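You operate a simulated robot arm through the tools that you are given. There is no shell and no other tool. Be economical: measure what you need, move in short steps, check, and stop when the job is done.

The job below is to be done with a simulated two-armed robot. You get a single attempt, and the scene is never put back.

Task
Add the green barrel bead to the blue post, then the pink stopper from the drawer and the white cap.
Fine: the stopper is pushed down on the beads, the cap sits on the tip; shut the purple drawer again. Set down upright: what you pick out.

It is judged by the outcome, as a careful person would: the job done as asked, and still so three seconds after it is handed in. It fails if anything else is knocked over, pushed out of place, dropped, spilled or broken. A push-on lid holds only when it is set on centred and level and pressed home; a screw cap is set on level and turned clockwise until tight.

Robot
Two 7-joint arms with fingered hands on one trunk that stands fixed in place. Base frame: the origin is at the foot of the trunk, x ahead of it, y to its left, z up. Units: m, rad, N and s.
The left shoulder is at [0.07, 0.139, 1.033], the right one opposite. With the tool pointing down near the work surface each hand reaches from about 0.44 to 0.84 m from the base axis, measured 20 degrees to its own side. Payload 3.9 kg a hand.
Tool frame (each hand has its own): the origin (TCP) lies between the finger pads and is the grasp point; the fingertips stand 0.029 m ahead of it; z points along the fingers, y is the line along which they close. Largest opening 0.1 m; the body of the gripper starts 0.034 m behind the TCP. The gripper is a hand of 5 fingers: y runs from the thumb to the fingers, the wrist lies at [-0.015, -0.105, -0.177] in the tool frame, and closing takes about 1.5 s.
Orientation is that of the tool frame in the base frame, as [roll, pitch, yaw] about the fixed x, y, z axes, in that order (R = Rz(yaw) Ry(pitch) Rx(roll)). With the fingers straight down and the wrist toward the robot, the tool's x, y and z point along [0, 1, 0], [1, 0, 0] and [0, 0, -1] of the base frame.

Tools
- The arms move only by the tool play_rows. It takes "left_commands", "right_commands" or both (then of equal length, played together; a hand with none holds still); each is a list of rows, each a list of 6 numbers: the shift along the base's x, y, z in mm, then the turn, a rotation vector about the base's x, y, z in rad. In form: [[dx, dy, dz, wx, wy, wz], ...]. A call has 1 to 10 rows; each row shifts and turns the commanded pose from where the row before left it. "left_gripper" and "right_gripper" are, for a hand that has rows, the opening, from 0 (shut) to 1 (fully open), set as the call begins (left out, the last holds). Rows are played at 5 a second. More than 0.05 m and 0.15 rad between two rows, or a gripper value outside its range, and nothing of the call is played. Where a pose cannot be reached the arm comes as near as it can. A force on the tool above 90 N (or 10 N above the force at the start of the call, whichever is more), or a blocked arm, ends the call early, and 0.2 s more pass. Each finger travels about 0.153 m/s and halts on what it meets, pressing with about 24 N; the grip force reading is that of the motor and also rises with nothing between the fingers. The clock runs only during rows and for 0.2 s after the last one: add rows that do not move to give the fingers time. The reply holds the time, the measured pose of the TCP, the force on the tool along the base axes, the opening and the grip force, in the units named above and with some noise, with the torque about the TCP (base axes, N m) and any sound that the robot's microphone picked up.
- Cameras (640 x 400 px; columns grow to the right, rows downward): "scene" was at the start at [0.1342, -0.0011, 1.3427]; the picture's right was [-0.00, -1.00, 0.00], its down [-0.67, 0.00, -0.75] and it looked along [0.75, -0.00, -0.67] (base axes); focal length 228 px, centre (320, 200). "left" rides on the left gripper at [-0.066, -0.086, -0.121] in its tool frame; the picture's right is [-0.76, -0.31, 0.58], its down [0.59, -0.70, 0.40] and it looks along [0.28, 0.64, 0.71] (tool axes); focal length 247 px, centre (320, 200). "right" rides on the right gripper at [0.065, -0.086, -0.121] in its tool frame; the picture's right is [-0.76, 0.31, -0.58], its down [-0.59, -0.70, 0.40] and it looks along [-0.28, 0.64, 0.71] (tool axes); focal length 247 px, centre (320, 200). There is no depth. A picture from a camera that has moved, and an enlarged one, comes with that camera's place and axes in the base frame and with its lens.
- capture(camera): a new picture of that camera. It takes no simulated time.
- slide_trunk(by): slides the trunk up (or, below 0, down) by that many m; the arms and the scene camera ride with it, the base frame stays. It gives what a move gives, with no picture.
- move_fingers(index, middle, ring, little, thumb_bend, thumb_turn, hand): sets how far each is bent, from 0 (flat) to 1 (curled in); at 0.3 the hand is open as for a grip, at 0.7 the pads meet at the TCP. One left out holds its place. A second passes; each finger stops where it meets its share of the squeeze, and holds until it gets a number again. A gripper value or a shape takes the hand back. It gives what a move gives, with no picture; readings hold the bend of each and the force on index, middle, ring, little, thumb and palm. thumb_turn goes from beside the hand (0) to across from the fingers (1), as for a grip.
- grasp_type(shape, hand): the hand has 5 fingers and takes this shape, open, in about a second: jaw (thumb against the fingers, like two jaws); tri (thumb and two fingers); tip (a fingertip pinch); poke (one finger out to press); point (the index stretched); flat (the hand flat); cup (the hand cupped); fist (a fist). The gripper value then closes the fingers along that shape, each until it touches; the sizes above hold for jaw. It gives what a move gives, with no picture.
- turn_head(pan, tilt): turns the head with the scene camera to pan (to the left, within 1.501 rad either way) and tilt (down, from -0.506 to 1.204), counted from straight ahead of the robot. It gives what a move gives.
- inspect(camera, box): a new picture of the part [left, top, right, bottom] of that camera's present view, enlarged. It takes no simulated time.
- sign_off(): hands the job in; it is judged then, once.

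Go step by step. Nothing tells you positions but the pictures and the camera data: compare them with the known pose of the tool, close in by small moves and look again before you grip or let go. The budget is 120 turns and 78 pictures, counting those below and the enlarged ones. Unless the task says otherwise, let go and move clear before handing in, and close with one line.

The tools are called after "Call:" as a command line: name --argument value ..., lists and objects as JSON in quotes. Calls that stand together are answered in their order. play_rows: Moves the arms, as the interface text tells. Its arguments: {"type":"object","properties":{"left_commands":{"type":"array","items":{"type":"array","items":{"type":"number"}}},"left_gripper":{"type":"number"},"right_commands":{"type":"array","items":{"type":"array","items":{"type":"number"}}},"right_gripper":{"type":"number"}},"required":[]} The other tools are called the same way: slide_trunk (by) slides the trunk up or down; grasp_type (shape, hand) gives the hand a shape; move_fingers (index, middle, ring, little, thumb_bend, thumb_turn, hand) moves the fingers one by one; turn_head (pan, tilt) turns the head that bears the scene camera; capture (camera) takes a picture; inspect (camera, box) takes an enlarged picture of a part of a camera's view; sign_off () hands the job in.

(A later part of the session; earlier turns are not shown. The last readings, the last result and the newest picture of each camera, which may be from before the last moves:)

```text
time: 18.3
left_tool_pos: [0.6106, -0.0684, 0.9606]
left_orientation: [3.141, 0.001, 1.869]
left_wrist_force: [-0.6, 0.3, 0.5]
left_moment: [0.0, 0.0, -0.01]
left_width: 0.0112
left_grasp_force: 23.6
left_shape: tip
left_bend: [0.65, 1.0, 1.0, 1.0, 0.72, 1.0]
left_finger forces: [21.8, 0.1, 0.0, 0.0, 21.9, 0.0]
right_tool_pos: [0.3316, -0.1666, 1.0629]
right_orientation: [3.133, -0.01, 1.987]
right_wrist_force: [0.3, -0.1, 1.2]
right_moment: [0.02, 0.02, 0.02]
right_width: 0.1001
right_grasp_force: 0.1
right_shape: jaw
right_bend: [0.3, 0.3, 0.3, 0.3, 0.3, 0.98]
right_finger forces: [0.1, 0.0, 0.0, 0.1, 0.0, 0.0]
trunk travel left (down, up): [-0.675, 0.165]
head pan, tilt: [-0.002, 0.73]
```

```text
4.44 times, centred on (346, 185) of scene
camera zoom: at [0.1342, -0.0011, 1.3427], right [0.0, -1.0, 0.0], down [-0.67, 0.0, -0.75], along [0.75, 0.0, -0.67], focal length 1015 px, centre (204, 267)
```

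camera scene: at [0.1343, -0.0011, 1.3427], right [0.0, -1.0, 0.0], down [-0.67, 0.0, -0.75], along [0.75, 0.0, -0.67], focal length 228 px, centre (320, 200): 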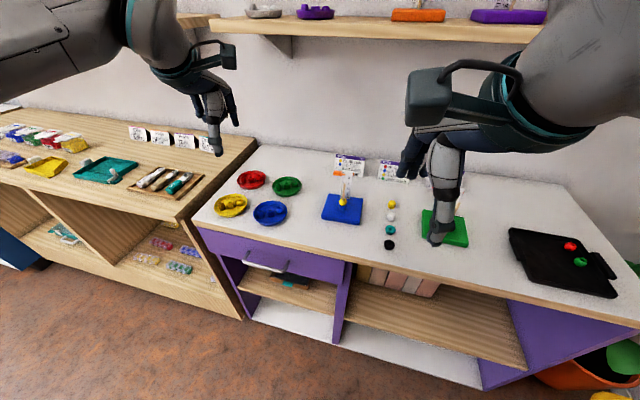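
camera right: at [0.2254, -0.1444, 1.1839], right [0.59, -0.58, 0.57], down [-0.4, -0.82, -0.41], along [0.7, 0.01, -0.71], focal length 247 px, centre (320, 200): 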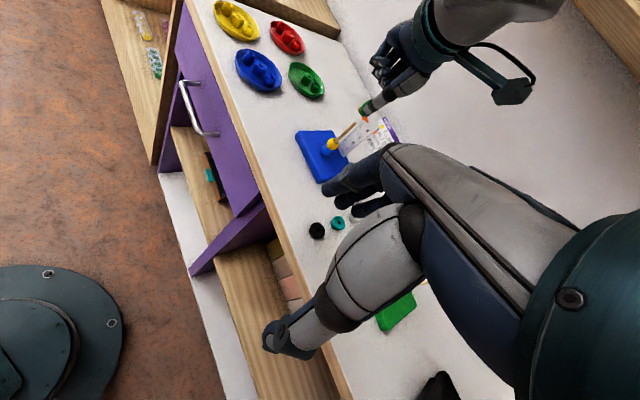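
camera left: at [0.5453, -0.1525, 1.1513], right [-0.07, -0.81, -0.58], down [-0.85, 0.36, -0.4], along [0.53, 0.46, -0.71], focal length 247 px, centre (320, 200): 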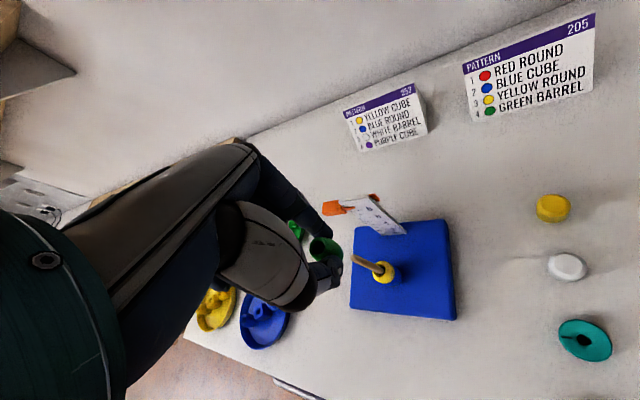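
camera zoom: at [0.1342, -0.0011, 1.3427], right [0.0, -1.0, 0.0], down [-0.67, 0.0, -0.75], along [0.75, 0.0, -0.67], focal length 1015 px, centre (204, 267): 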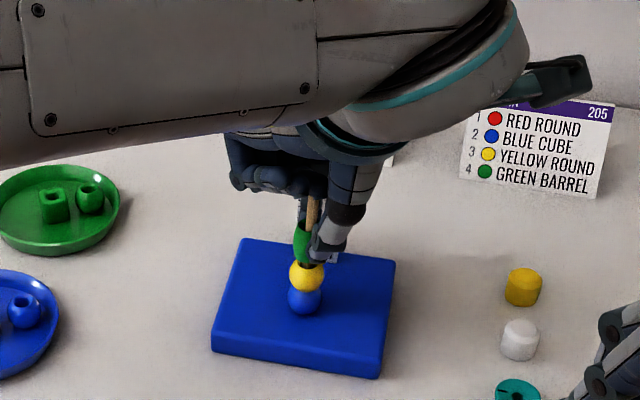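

Call:
play_rows --left_commands '[[0, 0, -2, 0, 0, 0], [0, 0, -1, 0, 0, 0], [0, 0, 0, 0, 0, 0]]'

Call:
play_rows --left_commands '[[0, 0, 0, 0, 0, 0], [0, 0, 0, 0, 0, 0], [0, 0, 0, 0, 0, 0]]' --left_gripper 0.33

Call:
inspect --camera "left" --box '[260, 180, 420, 320]'

```text
time: 19.1
left_tool_pos: [0.6111, -0.0695, 0.9591]
left_orientation: [-3.141, -0.002, 1.87]
left_wrist_force: [-0.5, -0.4, 0.6]
left_moment: [-0.01, 0.02, 0.04]
left_width: 0.0113
left_grasp_force: 24.3
left_shape: tip
left_bend: [0.65, 1.0, 1.0, 1.0, 0.72, 1.0]
left_finger forces: [21.7, 0.0, 0.1, 0.1, 22.0, 0.0]
right_tool_pos: [0.332, -0.1662, 1.0637]
right_orientation: [3.133, -0.009, 1.987]
right_wrist_force: [0.1, -0.5, -0.3]
right_moment: [0.02, 0.02, -0.01]
right_width: 0.0999
right_grasp_force: 0.0
right_shape: jaw
right_bend: [0.3, 0.3, 0.3, 0.3, 0.3, 0.98]
right_finger forces: [0.0, 0.0, 0.0, 0.0, 0.0, 0.1]
trunk travel left (down, up): [-0.675, 0.165]
head pan, tilt: [-0.002, 0.73]
```

```text
time: 19.9
left_tool_pos: [0.6119, -0.0691, 0.9577]
left_orientation: [3.141, 0.0, 1.87]
left_wrist_force: [-0.6, 2.8, 2.5]
left_moment: [-0.01, -0.01, -0.03]
left_width: 0.0329
left_grasp_force: 0.0
left_shape: tip
left_bend: [0.52, 0.99, 0.99, 0.99, 0.44, 1.0]
left_finger forces: [0.1, 3.7, 0.1, 0.0, 0.0, 0.0]
right_tool_pos: [0.3328, -0.1673, 1.0633]
right_orientation: [3.132, -0.011, 1.988]
right_wrist_force: [0.0, 0.1, -0.6]
right_moment: [0.02, 0.0, -0.03]
right_width: 0.0999
right_grasp_force: 0.1
right_shape: jaw
right_bend: [0.3, 0.3, 0.3, 0.3, 0.3, 0.98]
right_finger forces: [0.0, 0.0, 0.0, 0.0, 0.0, 0.1]
trunk travel left (down, up): [-0.675, 0.165]
head pan, tilt: [-0.002, 0.73]
```

```text
2.86 times, centred on (340, 250) of left
camera zoom: at [0.549, -0.1551, 1.0783], right [-0.07, -0.81, -0.58], down [-0.85, 0.36, -0.4], along [0.53, 0.46, -0.71], focal length 706 px, centre (263, 57)
```

zoom: 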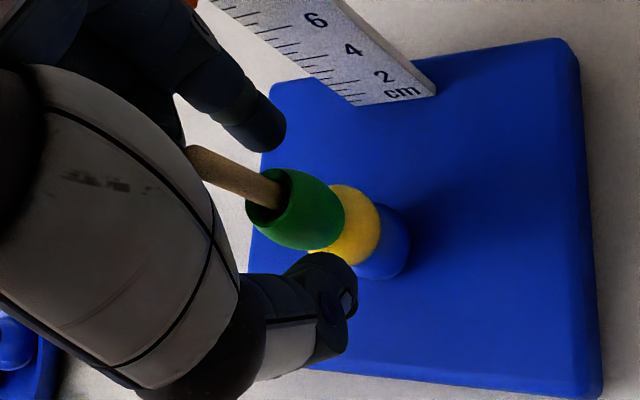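

The bead dropped onto the yellow one. A light touch on the middle finger, so I lift straight up gently.

Call:
play_rows --left_commands '[[0, 0, 3, 0, 0, 0], [0, 0, 4, 0, 0, 0], [0, 0, 5, 0, 0, 0]]'

Call:
inspect --camera "left" --box '[240, 160, 420, 320]'

```text
time: 20.7
left_tool_pos: [0.6104, -0.0685, 0.9703]
left_orientation: [3.141, 0.002, 1.87]
left_wrist_force: [-0.1, -0.4, -0.9]
left_moment: [0.0, -0.01, 0.02]
left_width: 0.0331
left_grasp_force: 0.0
left_shape: tip
left_bend: [0.52, 0.98, 0.99, 0.99, 0.44, 1.0]
left_finger forces: [0.0, 0.0, 0.0, 0.0, 0.1, 0.0]
right_tool_pos: [0.3317, -0.1668, 1.064]
right_orientation: [3.131, -0.011, 1.989]
right_wrist_force: [0.4, 1.0, 0.8]
right_moment: [-0.01, -0.03, 0.03]
right_width: 0.0995
right_grasp_force: 0.1
right_shape: jaw
right_bend: [0.3, 0.3, 0.3, 0.3, 0.3, 0.98]
right_finger forces: [0.1, 0.1, 0.0, 0.0, 0.0, 0.1]
trunk travel left (down, up): [-0.675, 0.165]
head pan, tilt: [-0.002, 0.73]
```

```text
2.50 times, centred on (330, 240) of left
camera zoom: at [0.5485, -0.1555, 1.0908], right [-0.07, -0.81, -0.58], down [-0.85, 0.36, -0.4], along [0.53, 0.46, -0.71], focal length 617 px, centre (295, 100)
```

zoom: 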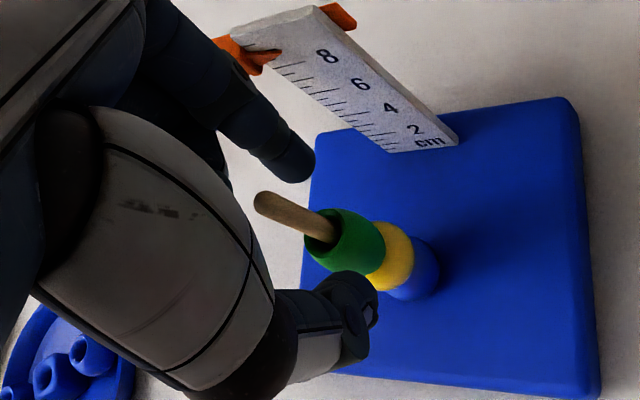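

The green barrel is seated. The trunk going up will lift the hand straight clear and give more room for the drawer.

Call:
slide_trunk --by 0.15

Call:
grasp_type --shape "tri" --hand "left"

Call:
play_rows --left_commands '[[-20, 35, 0, 0, 0, 0], [-20, 35, 0, 0, 0, 0], [-20, 35, 0, 0, -0.1, 0], [-20, 35, 0, 0, -0.1, 0], [-20, 35, 0, 0, -0.1, 0], [-15, 30, 0, 0, -0.1, 0], [-15, 20, 0, 0, -0.1, 0], [-15, 0, -30, 0, -0.1, 0], [-10, 0, -40, 0, -0.1, 0], [-10, 0, -40, 0, -0.1, 0]]'

Call:
capture --camera "scene"

Call:
capture --camera "left"

```text
time: 22.4
left_tool_pos: [0.6115, -0.069, 1.1192]
left_orientation: [3.14, 0.001, 1.87]
left_wrist_force: [-0.9, 0.0, -0.6]
left_moment: [0.0, 0.01, -0.03]
left_width: 0.0329
left_grasp_force: 0.0
left_shape: tip
left_bend: [0.52, 0.98, 0.99, 0.99, 0.44, 1.0]
left_finger forces: [0.0, 0.1, 0.0, 0.0, 0.1, 0.1]
right_tool_pos: [0.3319, -0.1667, 1.2126]
right_orientation: [3.134, -0.009, 1.987]
right_wrist_force: [0.0, -0.2, 0.0]
right_moment: [0.03, -0.01, 0.01]
right_width: 0.1002
right_grasp_force: 0.0
right_shape: jaw
right_bend: [0.3, 0.3, 0.3, 0.3, 0.3, 0.98]
right_finger forces: [0.0, 0.1, 0.1, 0.0, 0.1, 0.0]
trunk travel left (down, up): [-0.825, 0.015]
head pan, tilt: [-0.002, 0.73]
```

```text
time: 23.4
left_tool_pos: [0.6114, -0.0671, 1.1215]
left_orientation: [3.141, 0.001, 1.87]
left_wrist_force: [0.6, 0.8, 0.5]
left_moment: [0.0, 0.0, 0.01]
left_width: 0.0999
left_grasp_force: 0.1
left_shape: tri
left_bend: [0.3, 0.3, 0.99, 0.99, 0.3, 0.98]
left_finger forces: [0.0, 0.0, 0.1, 0.0, 0.0, 0.0]
right_tool_pos: [0.3326, -0.1672, 1.2143]
right_orientation: [3.133, -0.011, 1.988]
right_wrist_force: [0.9, -0.4, 0.7]
right_moment: [0.0, 0.01, 0.0]
right_width: 0.0998
right_grasp_force: 0.1
right_shape: jaw
right_bend: [0.3, 0.3, 0.3, 0.3, 0.3, 0.98]
right_finger forces: [0.0, 0.0, 0.1, 0.0, 0.1, 0.0]
trunk travel left (down, up): [-0.825, 0.015]
head pan, tilt: [-0.002, 0.73]
```

```text
time: 25.6
left_tool_pos: [0.4853, 0.1408, 1.009]
left_orientation: [2.365, 0.213, 1.781]
left_wrist_force: [-0.4, -0.4, -0.3]
left_moment: [0.03, 0.0, 0.04]
left_width: 0.0999
left_grasp_force: 0.0
left_shape: tri
left_bend: [0.3, 0.3, 0.99, 0.99, 0.3, 0.98]
left_finger forces: [0.0, 0.0, 0.0, 0.1, 0.1, 0.0]
left hand out of reach, approached as far as the arm can: row 7, 8, 9
right_tool_pos: [0.3337, -0.168, 1.2124]
right_orientation: [3.133, -0.013, 1.989]
right_wrist_force: [0.2, -0.7, -0.3]
right_moment: [0.02, -0.03, 0.01]
right_width: 0.0997
right_grasp_force: 0.2
right_shape: jaw
right_bend: [0.3, 0.3, 0.3, 0.3, 0.3, 0.98]
right_finger forces: [0.0, 0.0, 0.1, 0.1, 0.1, 0.1]
trunk travel left (down, up): [-0.825, 0.015]
head pan, tilt: [-0.002, 0.73]
```

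```text
37 pictures are left
camera scene: at [0.1353, -0.0037, 1.4927], right [0.0, -1.0, 0.0], down [-0.67, 0.0, -0.74], along [0.74, 0.0, -0.67], focal length 228 px, centre (320, 200)
```

scene: 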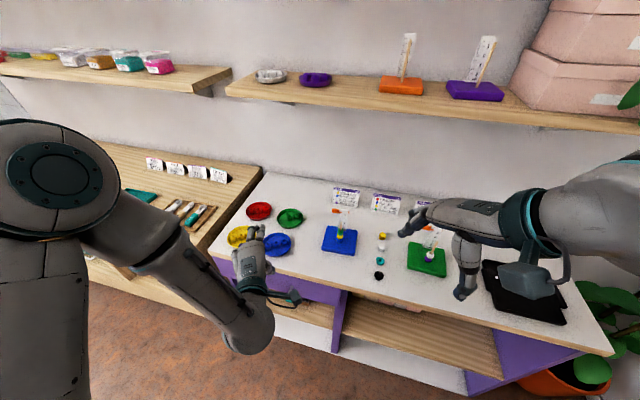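

```text
36 pictures are left
camera left: at [0.3556, 0.0541, 1.047], right [0.36, -0.81, -0.45], down [-0.3, 0.36, -0.88], along [0.88, 0.46, -0.12], focal length 247 px, centre (320, 200)
```

left: 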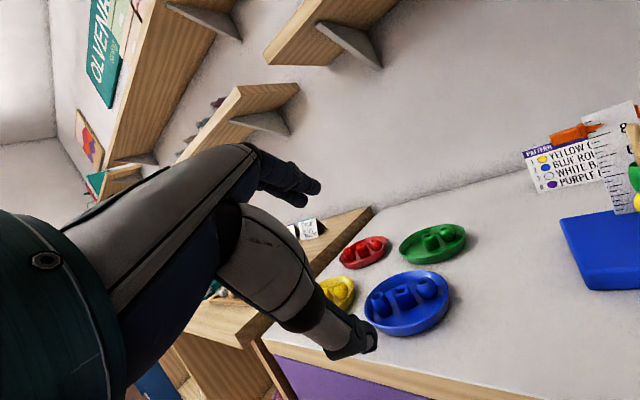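

The hand is now pitched forward near the drawer. I'll align it to the drawer's slanted front and move down in front of the handle.

Call:
play_rows --left_commands '[[-30, 10, 0, 0.072, 0, -0.07], [-22, 10, -20, 0.072, 0, -0.07], [0, 5, -35, 0.072, 0, -0.07], [0, 4, -35, 0, 0, -0.12], [0, 2, -35, 0, 0, -0.12], [0, 0, -35, 0, 0, 0], [0, 0, -24, 0, 0, 0], [0, 0, 0, 0, 0, 0]]' --left_gripper 0.6

Call:
capture --camera "left"

```text
time: 27.4
left_tool_pos: [0.458, 0.1656, 0.8059]
left_orientation: [2.341, -0.001, 1.328]
left_wrist_force: [0.7, 0.6, 0.5]
left_moment: [-0.03, 0.0, 0.0]
left_width: 0.0603
left_grasp_force: 0.0
left_shape: tri
left_bend: [0.39, 0.39, 0.99, 0.99, 0.3, 1.0]
left_finger forces: [0.1, 0.0, 0.0, 0.1, 0.0, 0.0]
left hand out of reach, approached as far as the arm can: row 1, 2
right_tool_pos: [0.3319, -0.1669, 1.2129]
right_orientation: [3.133, -0.01, 1.987]
right_wrist_force: [0.3, -0.5, 0.0]
right_moment: [-0.02, -0.03, -0.01]
right_width: 0.0997
right_grasp_force: 0.1
right_shape: jaw
right_bend: [0.3, 0.3, 0.3, 0.3, 0.3, 0.98]
right_finger forces: [0.0, 0.0, 0.1, 0.1, 0.0, 0.0]
trunk travel left (down, up): [-0.825, 0.015]
head pan, tilt: [-0.002, 0.73]
```

```text
35 pictures are left
camera left: at [0.3, 0.1385, 0.8278], right [0.01, -0.78, -0.62], down [-0.06, 0.62, -0.78], along [1.0, 0.05, -0.04], focal length 247 px, centre (320, 200)
```

left: 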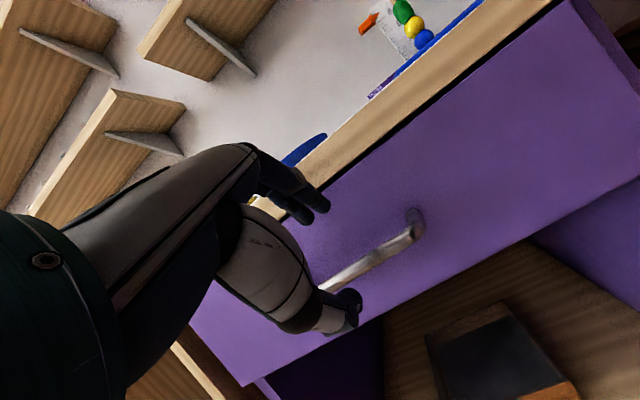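

The handle bar lies ahead between the fingers and thumb. Narrowing the opening and advancing along the tool axis most of the way.

Call:
play_rows --left_commands '[[0, 0, 0, 0, 0, 0], [0, 0, 0, 0, 0, 0], [7, -2, -9, 0, 0, 0], [7, -2, -9, 0, 0, 0], [6, -1, -7, 0, 0, 0], [0, 0, 0, 0, 0, 0]]' --left_gripper 0.4

Call:
inspect --camera "left" --box '[240, 160, 480, 340]'

```text
time: 28.8
left_tool_pos: [0.4782, 0.1615, 0.7816]
left_orientation: [2.342, -0.001, 1.328]
left_wrist_force: [-0.4, -0.1, 0.2]
left_moment: [-0.01, 0.05, 0.01]
left_width: 0.0405
left_grasp_force: 0.1
left_shape: tri
left_bend: [0.44, 0.47, 0.99, 0.99, 0.41, 1.0]
left_finger forces: [0.0, 0.1, 0.1, 0.1, 0.0, 0.0]
right_tool_pos: [0.3321, -0.1676, 1.2129]
right_orientation: [3.131, -0.009, 1.987]
right_wrist_force: [0.3, -0.2, -0.1]
right_moment: [0.0, 0.0, 0.0]
right_width: 0.1001
right_grasp_force: 0.1
right_shape: jaw
right_bend: [0.3, 0.3, 0.3, 0.3, 0.3, 0.98]
right_finger forces: [0.0, 0.1, 0.0, 0.1, 0.1, 0.0]
trunk travel left (down, up): [-0.825, 0.015]
head pan, tilt: [-0.002, 0.73]
```

```text
2.22 times, centred on (360, 250) of left
camera zoom: at [0.3202, 0.1339, 0.8028], right [0.01, -0.78, -0.62], down [-0.06, 0.62, -0.78], along [1.0, 0.05, -0.04], focal length 549 px, centre (231, 89)
```

zoom: 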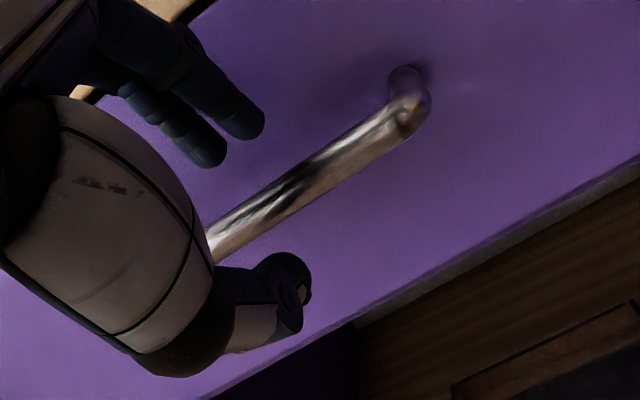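

Call:
play_rows --left_commands '[[5, -1.2, -5, 0, 0, 0], [5, -1.2, -5, 0, 0, 0], [5, -1.2, -5, 0, 0, 0], [0, 0, 0, 0, 0, 0]]'

Call:
inspect --camera "left" --box '[240, 160, 480, 340]'

```text
time: 29.8
left_tool_pos: [0.4926, 0.1583, 0.7661]
left_orientation: [2.341, -0.002, 1.33]
left_wrist_force: [-6.5, 1.6, 1.8]
left_moment: [-0.02, -0.11, 0.0]
left_width: 0.0394
left_grasp_force: 0.1
left_shape: tri
left_bend: [0.76, 0.48, 0.99, 0.99, 0.41, 1.0]
left_finger forces: [4.5, 1.7, 0.0, 0.0, 0.0, 0.0]
right_tool_pos: [0.331, -0.1663, 1.214]
right_orientation: [3.132, -0.011, 1.988]
right_wrist_force: [-0.6, -0.1, 1.4]
right_moment: [-0.04, 0.0, -0.03]
right_width: 0.1
right_grasp_force: 0.2
right_shape: jaw
right_bend: [0.3, 0.3, 0.3, 0.3, 0.3, 0.98]
right_finger forces: [0.0, 0.0, 0.0, 0.0, 0.1, 0.0]
trunk travel left (down, up): [-0.825, 0.015]
head pan, tilt: [-0.002, 0.73]
```

```text
2.22 times, centred on (360, 250) of left
camera zoom: at [0.3344, 0.1303, 0.7882], right [0.01, -0.78, -0.62], down [-0.06, 0.62, -0.78], along [1.0, 0.05, -0.04], focal length 549 px, centre (231, 89)
```

zoom: 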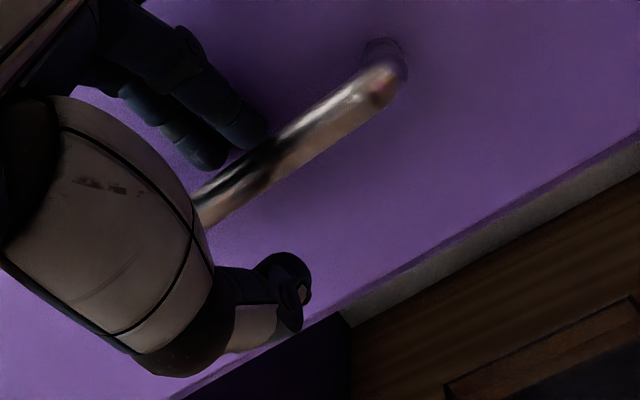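

The fingers are behind the bar and lightly touching the drawer face. Closing on the bar.

Call:
play_rows --left_commands '[[-2, 0.5, 0, 0, 0, 0], [0, 0, 0, 0, 0, 0], [0, 0, 0, 0, 0, 0], [0, 0, 0, 0, 0, 0], [0, 0, 0, 0, 0, 0], [0, 0, 0, 0, 0, 0]]' --left_gripper 0

Call:
inspect --camera "left" --box '[240, 160, 480, 340]'

```text
time: 31.1
left_tool_pos: [0.4895, 0.1582, 0.7644]
left_orientation: [2.348, -0.002, 1.33]
left_wrist_force: [-12.3, 2.2, -26.4]
left_moment: [0.03, 0.17, -0.03]
left_width: 0.0071
left_grasp_force: 24.0
left_shape: tri
left_bend: [0.76, 0.78, 1.0, 1.0, 0.7, 1.0]
left_finger forces: [0.3, 1.2, 0.0, 0.1, 30.8, 0.1]
right_tool_pos: [0.3333, -0.1654, 1.2132]
right_orientation: [3.132, -0.011, 1.989]
right_wrist_force: [0.6, 0.0, -0.4]
right_moment: [-0.03, 0.01, 0.0]
right_width: 0.0999
right_grasp_force: 0.0
right_shape: jaw
right_bend: [0.3, 0.3, 0.3, 0.3, 0.3, 0.98]
right_finger forces: [0.0, 0.0, 0.1, 0.1, 0.0, 0.1]
trunk travel left (down, up): [-0.825, 0.015]
head pan, tilt: [-0.002, 0.73]
```

```text
2.22 times, centred on (360, 250) of left
camera zoom: at [0.3328, 0.1311, 0.7867], right [0.01, -0.78, -0.62], down [-0.06, 0.62, -0.78], along [1.0, 0.04, -0.04], focal length 549 px, centre (231, 89)
```

zoom: 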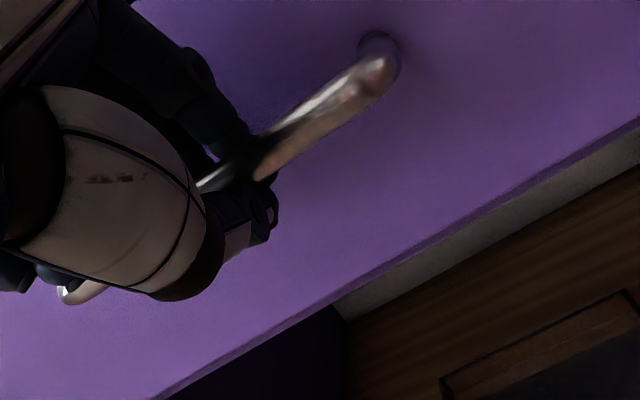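

Gripped around the bar. Pulling along the drawer's outward direction.

Call:
play_rows --left_commands '[[-10, 2.5, -2, 0, 0, 0], [-10, 2.5, -2, 0, 0, 0], [-10, 2.5, 0, 0, 0, 0], [-10, 2.5, 0, 0, 0, 0], [0, 0, 0, 0, 0, 0]]'

Call:
capture --camera "left"

```text
time: 32.4
left_tool_pos: [0.4518, 0.1688, 0.7621]
left_orientation: [2.343, -0.002, 1.33]
left_wrist_force: [0.4, 2.7, -12.6]
left_moment: [-0.01, 0.03, -0.01]
left_width: 0.0062
left_grasp_force: 24.0
left_shape: tri
left_bend: [0.76, 0.78, 1.0, 1.0, 0.7, 1.0]
left_finger forces: [4.4, 3.4, 0.0, 0.0, 23.8, 0.0]
right_tool_pos: [0.3332, -0.165, 1.2126]
right_orientation: [3.135, -0.011, 1.986]
right_wrist_force: [-0.2, 0.0, 0.1]
right_moment: [0.04, 0.03, 0.01]
right_width: 0.0998
right_grasp_force: 0.1
right_shape: jaw
right_bend: [0.3, 0.3, 0.3, 0.3, 0.3, 0.98]
right_finger forces: [0.1, 0.0, 0.0, 0.1, 0.0, 0.0]
trunk travel left (down, up): [-0.825, 0.015]
head pan, tilt: [-0.002, 0.73]
```

```text
31 pictures are left
camera left: at [0.294, 0.1413, 0.7835], right [0.01, -0.78, -0.62], down [-0.06, 0.62, -0.78], along [1.0, 0.05, -0.04], focal length 247 px, centre (320, 200)
```

left: 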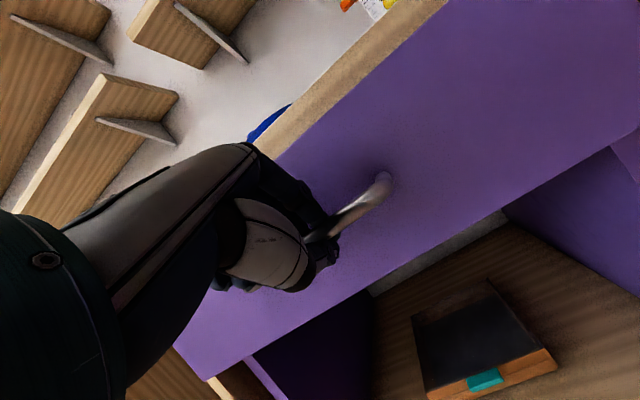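

The drawer follows. Pulling further.

Call:
play_rows --left_commands '[[-14, 3.5, 0, 0, 0, 0], [-14, 3.5, 0, 0, 0, 0], [-14, 3.5, 0, 0, 0, 0], [-14, 3.5, 0, 0, 0, 0], [-14, 3.5, 0, 0, 0, 0], [-14, 3.5, 0, 0, 0, 0], [0, 0, 0, 0, 0, 0]]'

Call:
capture --camera "scene"

```text
time: 34.0
left_tool_pos: [0.3726, 0.1892, 0.7591]
left_orientation: [2.344, 0.0, 1.33]
left_wrist_force: [2.4, 7.8, -4.4]
left_moment: [-0.08, 0.01, 0.13]
left_width: 0.0063
left_grasp_force: 23.9
left_shape: tri
left_bend: [0.76, 0.78, 1.0, 1.0, 0.7, 1.0]
left_finger forces: [7.6, 0.0, 0.0, 0.1, 20.5, 0.1]
left hand out of reach, approached as far as the arm can: row 6
right_tool_pos: [0.3336, -0.1651, 1.214]
right_orientation: [3.133, -0.012, 1.988]
right_wrist_force: [-0.4, -0.3, 0.7]
right_moment: [-0.01, 0.02, 0.0]
right_width: 0.1003
right_grasp_force: 0.1
right_shape: jaw
right_bend: [0.3, 0.3, 0.3, 0.3, 0.3, 0.98]
right_finger forces: [0.1, 0.0, 0.0, 0.1, 0.0, 0.1]
trunk travel left (down, up): [-0.825, 0.015]
head pan, tilt: [-0.002, 0.73]
```

```text
30 pictures are left
camera scene: at [0.1353, 0.0007, 1.4927], right [0.0, -1.0, 0.0], down [-0.67, 0.0, -0.74], along [0.74, 0.0, -0.67], focal length 228 px, centre (320, 200)
```

scene: 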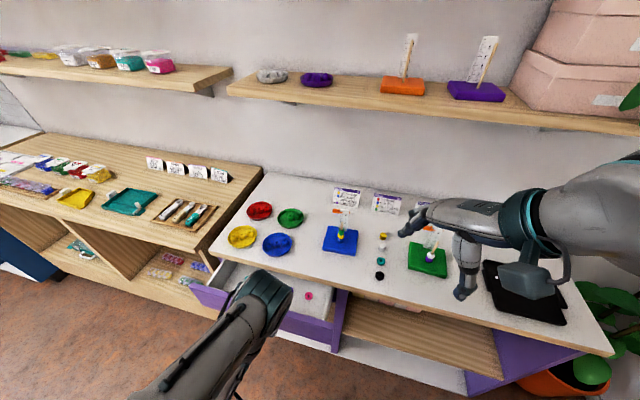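

The drawer is open ~12 cm and the pink stopper shows near the table edge. I'll release the handle, tilting the hand downward while retreating.

Call:
play_rows --left_commands '[[0, 0, 0, 0, 0, 0], [0, 0, 0, 0, 0, 0], [1, 0, 1, 0.024, 0.097, 0], [1, 0, 1, 0.024, 0.097, 0], [1, 0, 1, 0.024, 0.097, 0], [-5, 1, 9, 0, 0, 0], [-6, 1.5, 12, 0, 0, 0], [-6, 1.5, 14, 0.024, 0.097, 0], [-4, 1, 20, 0.024, 0.097, 0], [0, 0, 25, 0.024, 0.097, 0]]' --left_gripper 0.45

Call:
capture --camera "left"

Call:
inspect --camera "scene" --box '[190, 240, 360, 370]'

```text
time: 36.1
left_tool_pos: [0.3598, 0.1943, 0.8353]
left_orientation: [2.943, -0.001, 1.328]
left_wrist_force: [0.1, -0.3, 0.6]
left_moment: [-0.01, 0.0, 0.04]
left_width: 0.0447
left_grasp_force: 0.1
left_shape: tri
left_bend: [0.42, 0.45, 0.99, 0.99, 0.4, 1.0]
left_finger forces: [0.0, 0.0, 0.1, 0.2, 0.0, 0.0]
left hand out of reach, approached as far as the arm can: row 10
right_tool_pos: [0.3309, -0.1668, 1.213]
right_orientation: [3.132, -0.011, 1.989]
right_wrist_force: [-0.1, 0.3, 0.2]
right_moment: [-0.01, 0.0, 0.0]
right_width: 0.1001
right_grasp_force: 0.0
right_shape: jaw
right_bend: [0.3, 0.3, 0.3, 0.3, 0.3, 0.98]
right_finger forces: [0.1, 0.0, 0.1, 0.0, 0.0, 0.0]
trunk travel left (down, up): [-0.825, 0.015]
head pan, tilt: [-0.002, 0.73]
```

```text
29 pictures are left
camera left: at [0.2394, 0.1573, 0.9362], right [-0.36, -0.69, -0.63], down [-0.45, 0.72, -0.53], along [0.82, 0.09, -0.57], focal length 247 px, centre (320, 200)
```

left: 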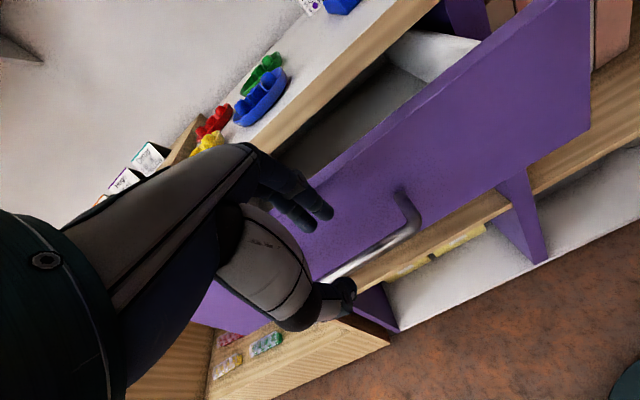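

```text
3.08 times, centred on (275, 305) of scene
camera zoom: at [0.1335, -0.0014, 1.4927], right [0.0, -1.0, 0.0], down [-0.67, 0.0, -0.75], along [0.75, 0.0, -0.67], focal length 703 px, centre (458, -123)
```

zoom: 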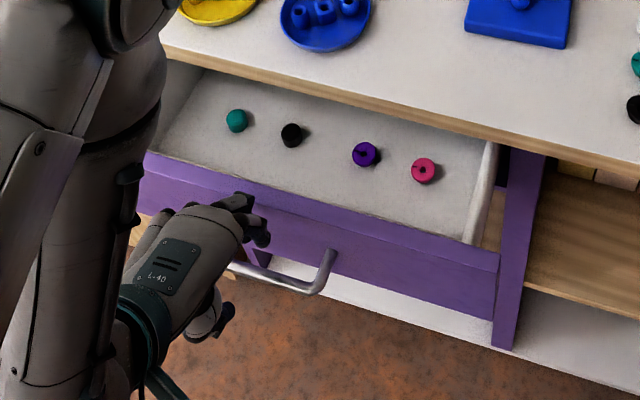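

The drawer holds four stoppers in a row; pink is the rightmost, only ~35 mm from the table edge, so I want more opening. I'll grip the drawer front's top edge and pull more.

Call:
play_rows --left_commands '[[0, 0, 30, 0, 0, 0], [0, 0, 25, 0, 0, 0], [20, -5, 0, 0, 0, 0], [20, -5, 0, 0, 0, 0], [17, -4, 0, 0.024, 0.097, 0], [0, 0, -10, 0.024, 0.097, 0], [0, 0, 0, 0, 0, 0]]' --left_gripper 0.6

Call:
capture --camera "left"

```text
time: 37.8
left_tool_pos: [0.4441, 0.1861, 0.855]
left_orientation: [-3.14, -0.003, 1.327]
left_wrist_force: [-0.6, -0.1, -0.1]
left_moment: [0.05, 0.0, 0.03]
left_width: 0.06
left_grasp_force: 0.0
left_shape: tri
left_bend: [0.39, 0.39, 0.99, 0.99, 0.3, 1.0]
left_finger forces: [0.0, 0.1, 0.0, 0.0, 0.0, 0.0]
left hand out of reach, approached as far as the arm can: row 1, 2
right_tool_pos: [0.3324, -0.1657, 1.2132]
right_orientation: [3.133, -0.011, 1.988]
right_wrist_force: [0.1, 0.6, -0.2]
right_moment: [0.01, 0.01, -0.01]
right_width: 0.1001
right_grasp_force: 0.1
right_shape: jaw
right_bend: [0.3, 0.3, 0.3, 0.3, 0.3, 0.98]
right_finger forces: [0.0, 0.0, 0.0, 0.0, 0.0, 0.0]
trunk travel left (down, up): [-0.825, 0.015]
head pan, tilt: [-0.002, 0.73]
```

```text
27 pictures are left
camera left: at [0.3464, 0.1447, 0.9738], right [-0.48, -0.66, -0.58], down [-0.54, 0.74, -0.4], along [0.69, 0.12, -0.71], focal length 247 px, centre (320, 200)
```

left: 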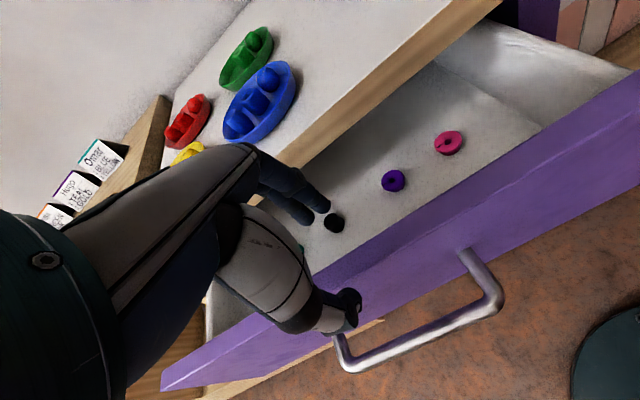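

Call:
play_rows --left_commands '[[0, 0, 18, 0, 0, 0], [-13, 3, 0, 0, 0, 0], [-12, 3, 0, 0, 0, 0], [0, 0, -10, 0, 0, 0], [0, 0, -10, 0, 0, 0], [0, 0, -8, 0, 0, 0], [0, 0, 0, 0, 0, 0]]'

Call:
capture --camera "left"

```text
time: 39.4
left_tool_pos: [0.4204, 0.1923, 0.8431]
left_orientation: [3.141, -0.003, 1.329]
left_wrist_force: [0.2, 0.1, -0.4]
left_moment: [-0.01, 0.0, 0.01]
left_width: 0.0598
left_grasp_force: 0.0
left_shape: tri
left_bend: [0.39, 0.39, 0.99, 0.99, 0.3, 1.0]
left_finger forces: [0.0, 0.0, 0.0, 0.1, 0.0, 0.0]
right_tool_pos: [0.3321, -0.167, 1.2143]
right_orientation: [3.133, -0.011, 1.987]
right_wrist_force: [0.2, 0.6, -0.1]
right_moment: [0.01, 0.0, -0.01]
right_width: 0.0998
right_grasp_force: 0.0
right_shape: jaw
right_bend: [0.3, 0.3, 0.3, 0.3, 0.3, 0.98]
right_finger forces: [0.1, 0.0, 0.0, 0.1, 0.0, 0.1]
trunk travel left (down, up): [-0.825, 0.015]
head pan, tilt: [-0.002, 0.73]
```

```text
26 pictures are left
camera left: at [0.3217, 0.1504, 0.9633], right [-0.48, -0.66, -0.58], down [-0.54, 0.74, -0.4], along [0.69, 0.12, -0.71], focal length 247 px, centre (320, 200)
```

left: 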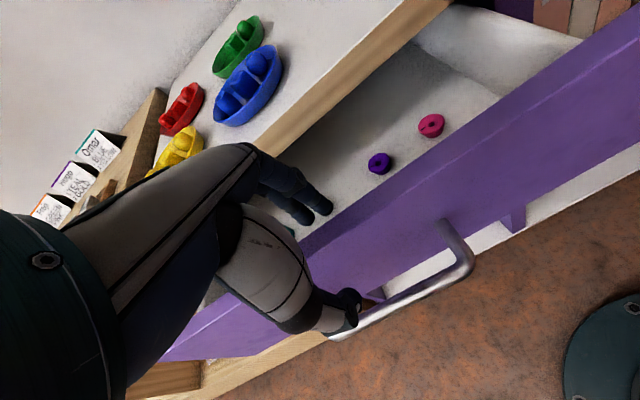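

Call:
play_rows --left_commands '[[0, 0, -7, 0, 0, 0], [0, 0, -7, 0, 0, 0], [0, 0, 0, 0, 0, 0]]'

Call:
play_rows --left_commands '[[0, 0, 0, 0, 0, 0], [0, 0, 0, 0, 0, 0], [0, 0, 0, 0, 0, 0], [0, 0, 0, 0, 0, 0]]' --left_gripper 0.0

Call:
play_rows --left_commands '[[-8, 2, 0, 0, 0, 0], [-10, 2.5, 0, 0, 0, 0], [-10, 2.5, 0, 0, 0, 0], [-10, 2.5, 0, 0, 0, 0], [-10, 2.5, 0, 0, 0, 0], [-7, 2, 0, 0, 0, 0], [0, 0, 0, 0, 0, 0]]'

Call:
capture --camera "scene"

```text
time: 40.1
left_tool_pos: [0.4217, 0.1927, 0.829]
left_orientation: [3.141, -0.003, 1.326]
left_wrist_force: [0.2, 0.2, -0.1]
left_moment: [0.0, -0.01, -0.01]
left_width: 0.0598
left_grasp_force: 0.2
left_shape: tri
left_bend: [0.39, 0.39, 0.99, 0.99, 0.3, 1.0]
left_finger forces: [0.0, 0.1, 0.1, 0.0, 0.1, 0.1]
right_tool_pos: [0.3317, -0.1655, 1.2134]
right_orientation: [3.134, -0.01, 1.989]
right_wrist_force: [-0.6, 0.9, 1.2]
right_moment: [-0.04, 0.0, 0.01]
right_width: 0.1
right_grasp_force: 0.1
right_shape: jaw
right_bend: [0.3, 0.3, 0.3, 0.3, 0.3, 0.98]
right_finger forces: [0.0, 0.0, 0.0, 0.1, 0.1, 0.0]
trunk travel left (down, up): [-0.825, 0.015]
head pan, tilt: [-0.002, 0.73]
```

```text
time: 41.1
left_tool_pos: [0.4212, 0.1933, 0.8301]
left_orientation: [3.141, -0.003, 1.326]
left_wrist_force: [-0.7, 0.3, -1.7]
left_moment: [-0.02, 0.03, 0.0]
left_width: 0.0136
left_grasp_force: 23.7
left_shape: tri
left_bend: [0.75, 0.48, 1.0, 1.0, 0.7, 1.0]
left_finger forces: [11.9, 9.2, 0.1, 0.1, 21.5, 0.0]
right_tool_pos: [0.3327, -0.1664, 1.2134]
right_orientation: [3.13, -0.011, 1.989]
right_wrist_force: [0.2, 0.4, 0.4]
right_moment: [-0.02, -0.03, -0.03]
right_width: 0.0998
right_grasp_force: 0.1
right_shape: jaw
right_bend: [0.3, 0.3, 0.3, 0.3, 0.3, 0.98]
right_finger forces: [0.1, 0.0, 0.0, 0.1, 0.0, 0.0]
trunk travel left (down, up): [-0.825, 0.015]
head pan, tilt: [-0.002, 0.73]
```

```text
time: 42.8
left_tool_pos: [0.3661, 0.2073, 0.8299]
left_orientation: [3.141, -0.002, 1.328]
left_wrist_force: [1.6, 3.9, 1.4]
left_moment: [0.06, -0.13, 0.12]
left_width: 0.0138
left_grasp_force: 23.8
left_shape: tri
left_bend: [0.75, 0.48, 1.0, 1.0, 0.7, 1.0]
left_finger forces: [12.8, 9.9, 0.1, 0.1, 21.9, 0.1]
right_tool_pos: [0.3328, -0.1655, 1.2136]
right_orientation: [3.133, -0.009, 1.988]
right_wrist_force: [0.2, -1.1, 0.0]
right_moment: [0.03, -0.03, 0.03]
right_width: 0.0999
right_grasp_force: 0.0
right_shape: jaw
right_bend: [0.3, 0.3, 0.3, 0.3, 0.3, 0.98]
right_finger forces: [0.0, 0.0, 0.1, 0.1, 0.0, 0.0]
trunk travel left (down, up): [-0.825, 0.015]
head pan, tilt: [-0.002, 0.73]
```

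```text
25 pictures are left
camera scene: at [0.1346, -0.0005, 1.4927], right [0.0, -1.0, 0.0], down [-0.67, 0.0, -0.74], along [0.74, 0.0, -0.67], focal length 228 px, centre (320, 200)
```

scene: 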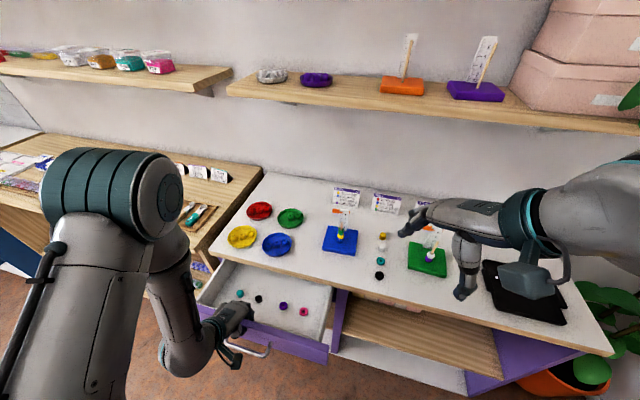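

Now the opening is ample. Releasing the drawer front, lifting, and moving over the pink stopper in pinch shape.

Call:
play_rows --left_commands '[[0, 0, 0, 0, 0, 0], [0, 0, 0, 0, 0, 0], [0, 0, 15, 0, 0, 0], [0, 0, 25, 0, 0, 0], [10, -10, 20, 0, 0, 0], [15, -30, 5, 0, 0, 0], [10, -35, 0, 0, 0, 0], [10, -35, 0, 0, 0, 0], [10, -35, 0, 0, 0, 0], [5, -14, 0, 0, 0, 0]]' --left_gripper 0.6

Call:
grasp_type --shape "tip" --hand "left"

Call:
play_rows --left_commands '[[0, 0, -10, 0, 0, 0], [0, 0, -15, 0, 0, 0], [0, 0, -15, 0, 0, 0], [0, 0, 0, 0, 0, 0]]' --left_gripper 0.45

Call:
inspect --camera "left" --box '[240, 160, 480, 340]'

```text
time: 45.0
left_tool_pos: [0.4392, 0.0536, 0.8848]
left_orientation: [-3.137, 0.021, 1.354]
left_wrist_force: [0.6, -0.5, 0.2]
left_moment: [0.0, 0.01, -0.01]
left_width: 0.0597
left_grasp_force: 0.0
left_shape: tri
left_bend: [0.39, 0.39, 0.99, 0.99, 0.3, 1.0]
left_finger forces: [0.0, 0.0, 0.0, 0.1, 0.0, 0.0]
left hand out of reach, approached as far as the arm can: row 4, 5
right_tool_pos: [0.333, -0.1674, 1.2137]
right_orientation: [3.133, -0.01, 1.988]
right_wrist_force: [0.5, 0.2, -0.3]
right_moment: [-0.03, 0.04, -0.01]
right_width: 0.1
right_grasp_force: 0.1
right_shape: jaw
right_bend: [0.3, 0.3, 0.3, 0.3, 0.3, 0.98]
right_finger forces: [0.0, 0.0, 0.0, 0.1, 0.1, 0.0]
trunk travel left (down, up): [-0.825, 0.015]
head pan, tilt: [-0.002, 0.73]
```

```text
time: 45.9
left_tool_pos: [0.4398, 0.0506, 0.8874]
left_orientation: [3.139, 0.022, 1.347]
left_wrist_force: [0.8, 0.1, -0.1]
left_moment: [0.0, -0.02, 0.04]
left_width: 0.0997
left_grasp_force: 0.1
left_shape: tip
left_bend: [0.3, 0.98, 0.99, 0.99, 0.3, 0.98]
left_finger forces: [0.0, 0.0, 0.0, 0.0, 0.1, 0.1]
right_tool_pos: [0.3321, -0.1666, 1.2126]
right_orientation: [3.133, -0.012, 1.988]
right_wrist_force: [-0.3, 0.7, 0.1]
right_moment: [0.01, 0.01, 0.03]
right_width: 0.1001
right_grasp_force: 0.1
right_shape: jaw
right_bend: [0.3, 0.3, 0.3, 0.3, 0.3, 0.98]
right_finger forces: [0.0, 0.1, 0.1, 0.0, 0.0, 0.0]
trunk travel left (down, up): [-0.825, 0.015]
head pan, tilt: [-0.002, 0.73]
```

```text
time: 46.9
left_tool_pos: [0.4406, 0.0511, 0.8476]
left_orientation: [3.138, 0.015, 1.346]
left_wrist_force: [0.3, -0.2, -0.9]
left_moment: [-0.02, 0.02, 0.0]
left_width: 0.0453
left_grasp_force: 0.1
left_shape: tip
left_bend: [0.46, 0.98, 0.99, 0.99, 0.39, 1.0]
left_finger forces: [0.1, 0.0, 0.1, 0.1, 0.1, 0.0]
right_tool_pos: [0.3315, -0.1666, 1.2135]
right_orientation: [3.13, -0.014, 1.988]
right_wrist_force: [0.3, 0.4, 0.4]
right_moment: [-0.03, 0.0, -0.01]
right_width: 0.0997
right_grasp_force: 0.0
right_shape: jaw
right_bend: [0.3, 0.3, 0.3, 0.3, 0.3, 0.98]
right_finger forces: [0.1, 0.0, 0.0, 0.1, 0.0, 0.1]
trunk travel left (down, up): [-0.825, 0.015]
head pan, tilt: [-0.002, 0.73]
```

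```text
2.22 times, centred on (360, 250) of left
camera zoom: at [0.3428, 0.0095, 0.9686], right [-0.47, -0.68, -0.57], down [-0.55, 0.72, -0.41], along [0.69, 0.12, -0.71], focal length 549 px, centre (231, 89)
```

zoom: 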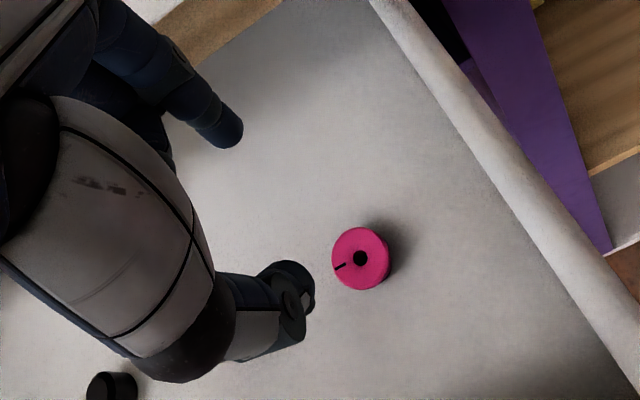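

Pink stopper lies flat at about (0.427, 0.047). Aligning and lowering.

Call:
play_rows --left_commands '[[-7, -2, -10, 0, 0, 0], [-7, -2, -12, 0, 0, 0], [0, 0, -13, 0, 0, 0], [0, 0, -10, 0, 0, 0], [0, 0, 0, 0, 0, 0]]'

Call:
inspect --camera "left" --box '[240, 160, 480, 340]'

```text
time: 48.0
left_tool_pos: [0.4248, 0.0487, 0.8016]
left_orientation: [3.14, 0.007, 1.344]
left_wrist_force: [0.1, -0.5, -0.6]
left_moment: [0.01, -0.02, 0.02]
left_width: 0.0458
left_grasp_force: 0.0
left_shape: tip
left_bend: [0.46, 0.98, 0.99, 0.99, 0.39, 1.0]
left_finger forces: [0.0, 0.1, 0.1, 0.1, 0.0, 0.0]
right_tool_pos: [0.3312, -0.1668, 1.2129]
right_orientation: [3.133, -0.01, 1.988]
right_wrist_force: [0.2, 0.0, -0.1]
right_moment: [-0.01, 0.0, 0.0]
right_width: 0.0999
right_grasp_force: 0.0
right_shape: jaw
right_bend: [0.3, 0.3, 0.3, 0.3, 0.3, 0.98]
right_finger forces: [0.1, 0.0, 0.0, 0.0, 0.0, 0.0]
trunk travel left (down, up): [-0.825, 0.015]
head pan, tilt: [-0.002, 0.73]
```

```text
2.22 times, centred on (360, 250) of left
camera zoom: at [0.3279, 0.0057, 0.9218], right [-0.47, -0.67, -0.57], down [-0.55, 0.73, -0.4], along [0.69, 0.12, -0.71], focal length 549 px, centre (231, 89)
```

zoom: 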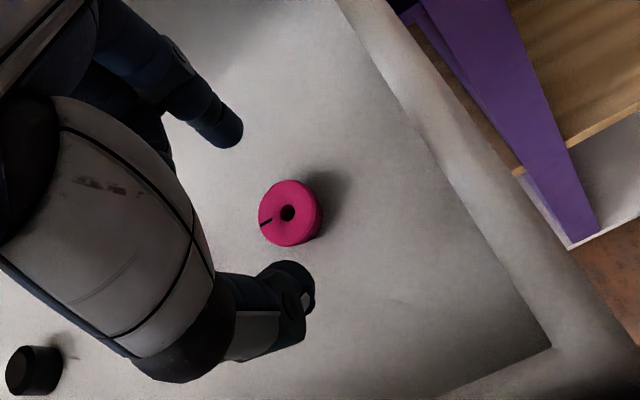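

Call:
play_rows --left_commands '[[7, 2, -8, 0, 0, 0], [7, 2, -8, 0, 0, 0], [0, 0, -9, 0, 0, 0], [0, 0, 0, 0, 0, 0]]'

Call:
inspect --camera "left" --box '[240, 160, 480, 340]'

```text
time: 49.0
left_tool_pos: [0.4371, 0.0506, 0.7757]
left_orientation: [3.14, -0.003, 1.325]
left_wrist_force: [0.9, 0.1, -0.4]
left_moment: [-0.01, -0.01, 0.0]
left_width: 0.0457
left_grasp_force: 0.0
left_shape: tip
left_bend: [0.46, 0.98, 0.99, 0.99, 0.39, 1.0]
left_finger forces: [0.0, 0.0, 0.1, 0.0, 0.1, 0.1]
right_tool_pos: [0.3325, -0.1664, 1.2129]
right_orientation: [3.134, -0.01, 1.988]
right_wrist_force: [1.0, -0.6, -0.9]
right_moment: [0.01, -0.01, 0.01]
right_width: 0.1001
right_grasp_force: 0.0
right_shape: jaw
right_bend: [0.3, 0.3, 0.3, 0.3, 0.3, 0.98]
right_finger forces: [0.1, 0.1, 0.0, 0.0, 0.0, 0.0]
trunk travel left (down, up): [-0.825, 0.015]
head pan, tilt: [-0.002, 0.73]
```

```text
2.22 times, centred on (360, 250) of left
camera zoom: at [0.3394, 0.0082, 0.8952], right [-0.48, -0.66, -0.58], down [-0.54, 0.74, -0.4], along [0.69, 0.12, -0.71], focal length 549 px, centre (231, 89)
```

zoom: 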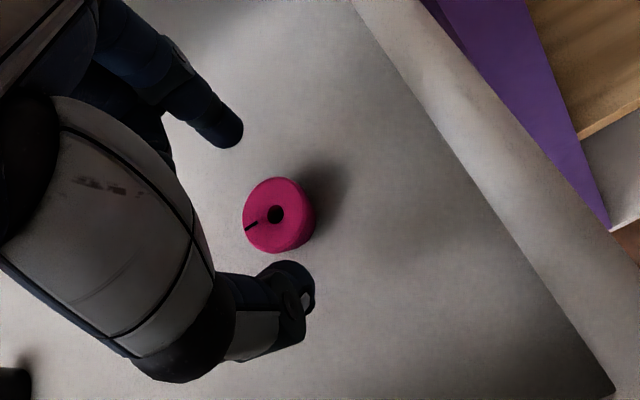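

Call:
play_rows --left_commands '[[6.5, 3.5, 0, 0, 0, 0], [0, 0, -8, 0, 0, 0], [0, 0, -8, 0, 0, 0], [0, 0, 0, 0, 0, 0]]' --left_gripper 0.4

Call:
inspect --camera "left" --box '[260, 180, 420, 320]'

```text
time: 50.0
left_tool_pos: [0.4442, 0.0543, 0.761]
left_orientation: [3.141, -0.002, 1.328]
left_wrist_force: [0.1, -0.5, 0.6]
left_moment: [0.01, 0.02, 0.0]
left_width: 0.0403
left_grasp_force: 0.0
left_shape: tip
left_bend: [0.48, 0.98, 0.99, 0.99, 0.41, 1.0]
left_finger forces: [0.0, 0.1, 0.1, 0.0, 0.0, 0.1]
right_tool_pos: [0.3334, -0.1663, 1.2128]
right_orientation: [3.134, -0.011, 1.988]
right_wrist_force: [-0.3, -0.1, 1.2]
right_moment: [0.0, 0.0, 0.03]
right_width: 0.0996
right_grasp_force: 0.1
right_shape: jaw
right_bend: [0.3, 0.3, 0.3, 0.3, 0.3, 0.98]
right_finger forces: [0.0, 0.1, 0.0, 0.0, 0.0, 0.0]
trunk travel left (down, up): [-0.825, 0.015]
head pan, tilt: [-0.002, 0.73]
```

```text
2.86 times, centred on (340, 250) of left
camera zoom: at [0.3461, 0.0118, 0.8797], right [-0.48, -0.66, -0.58], down [-0.54, 0.74, -0.4], along [0.69, 0.12, -0.71], focal length 706 px, centre (263, 57)
```

zoom: 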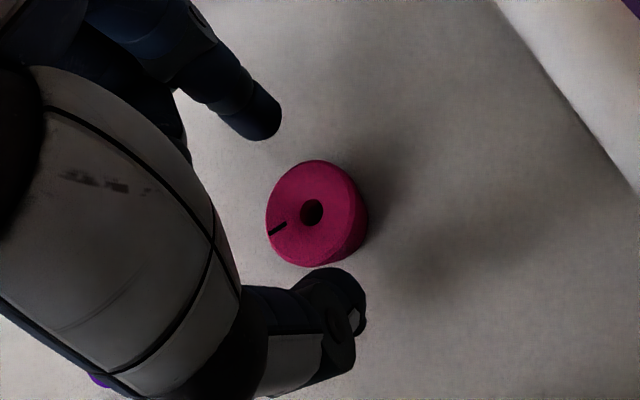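

Well centred on axis now. Lowering carefully to stopper mid-height.

Call:
play_rows --left_commands '[[0, 0, -5, 0, 0, 0], [0, 0, -4, 0, 0, 0], [0, 0, -3, 0, 0, 0], [0, 0, 0, 0, 0, 0]]'

Call:
inspect --camera "left" --box '[260, 180, 420, 320]'

```text
time: 51.0
left_tool_pos: [0.4441, 0.0544, 0.7474]
left_orientation: [3.141, -0.002, 1.328]
left_wrist_force: [-0.2, -0.1, 0.1]
left_moment: [0.01, 0.0, 0.02]
left_width: 0.0405
left_grasp_force: 0.0
left_shape: tip
left_bend: [0.48, 0.98, 0.99, 0.99, 0.41, 1.0]
left_finger forces: [0.0, 0.1, 0.0, 0.0, 0.0, 0.1]
right_tool_pos: [0.3317, -0.1671, 1.2136]
right_orientation: [3.134, -0.01, 1.988]
right_wrist_force: [0.2, -0.6, 0.8]
right_moment: [-0.04, -0.01, -0.01]
right_width: 0.1003
right_grasp_force: 0.0
right_shape: jaw
right_bend: [0.3, 0.3, 0.3, 0.3, 0.3, 0.98]
right_finger forces: [0.1, 0.0, 0.0, 0.1, 0.0, 0.0]
trunk travel left (down, up): [-0.825, 0.015]
head pan, tilt: [-0.002, 0.73]
```

```text
2.86 times, centred on (340, 250) of left
camera zoom: at [0.346, 0.012, 0.8678], right [-0.48, -0.66, -0.58], down [-0.54, 0.74, -0.4], along [0.69, 0.12, -0.71], focal length 706 px, centre (263, 57)
```

zoom: 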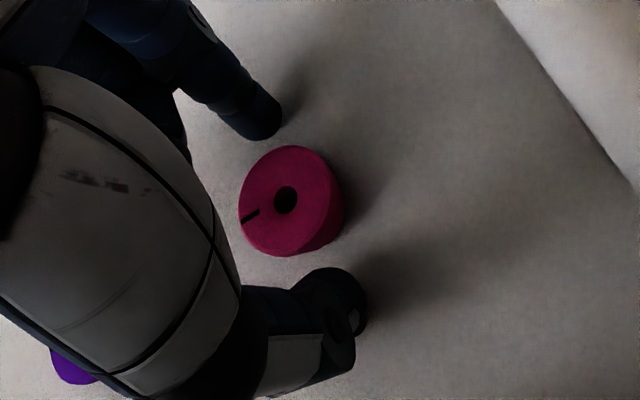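

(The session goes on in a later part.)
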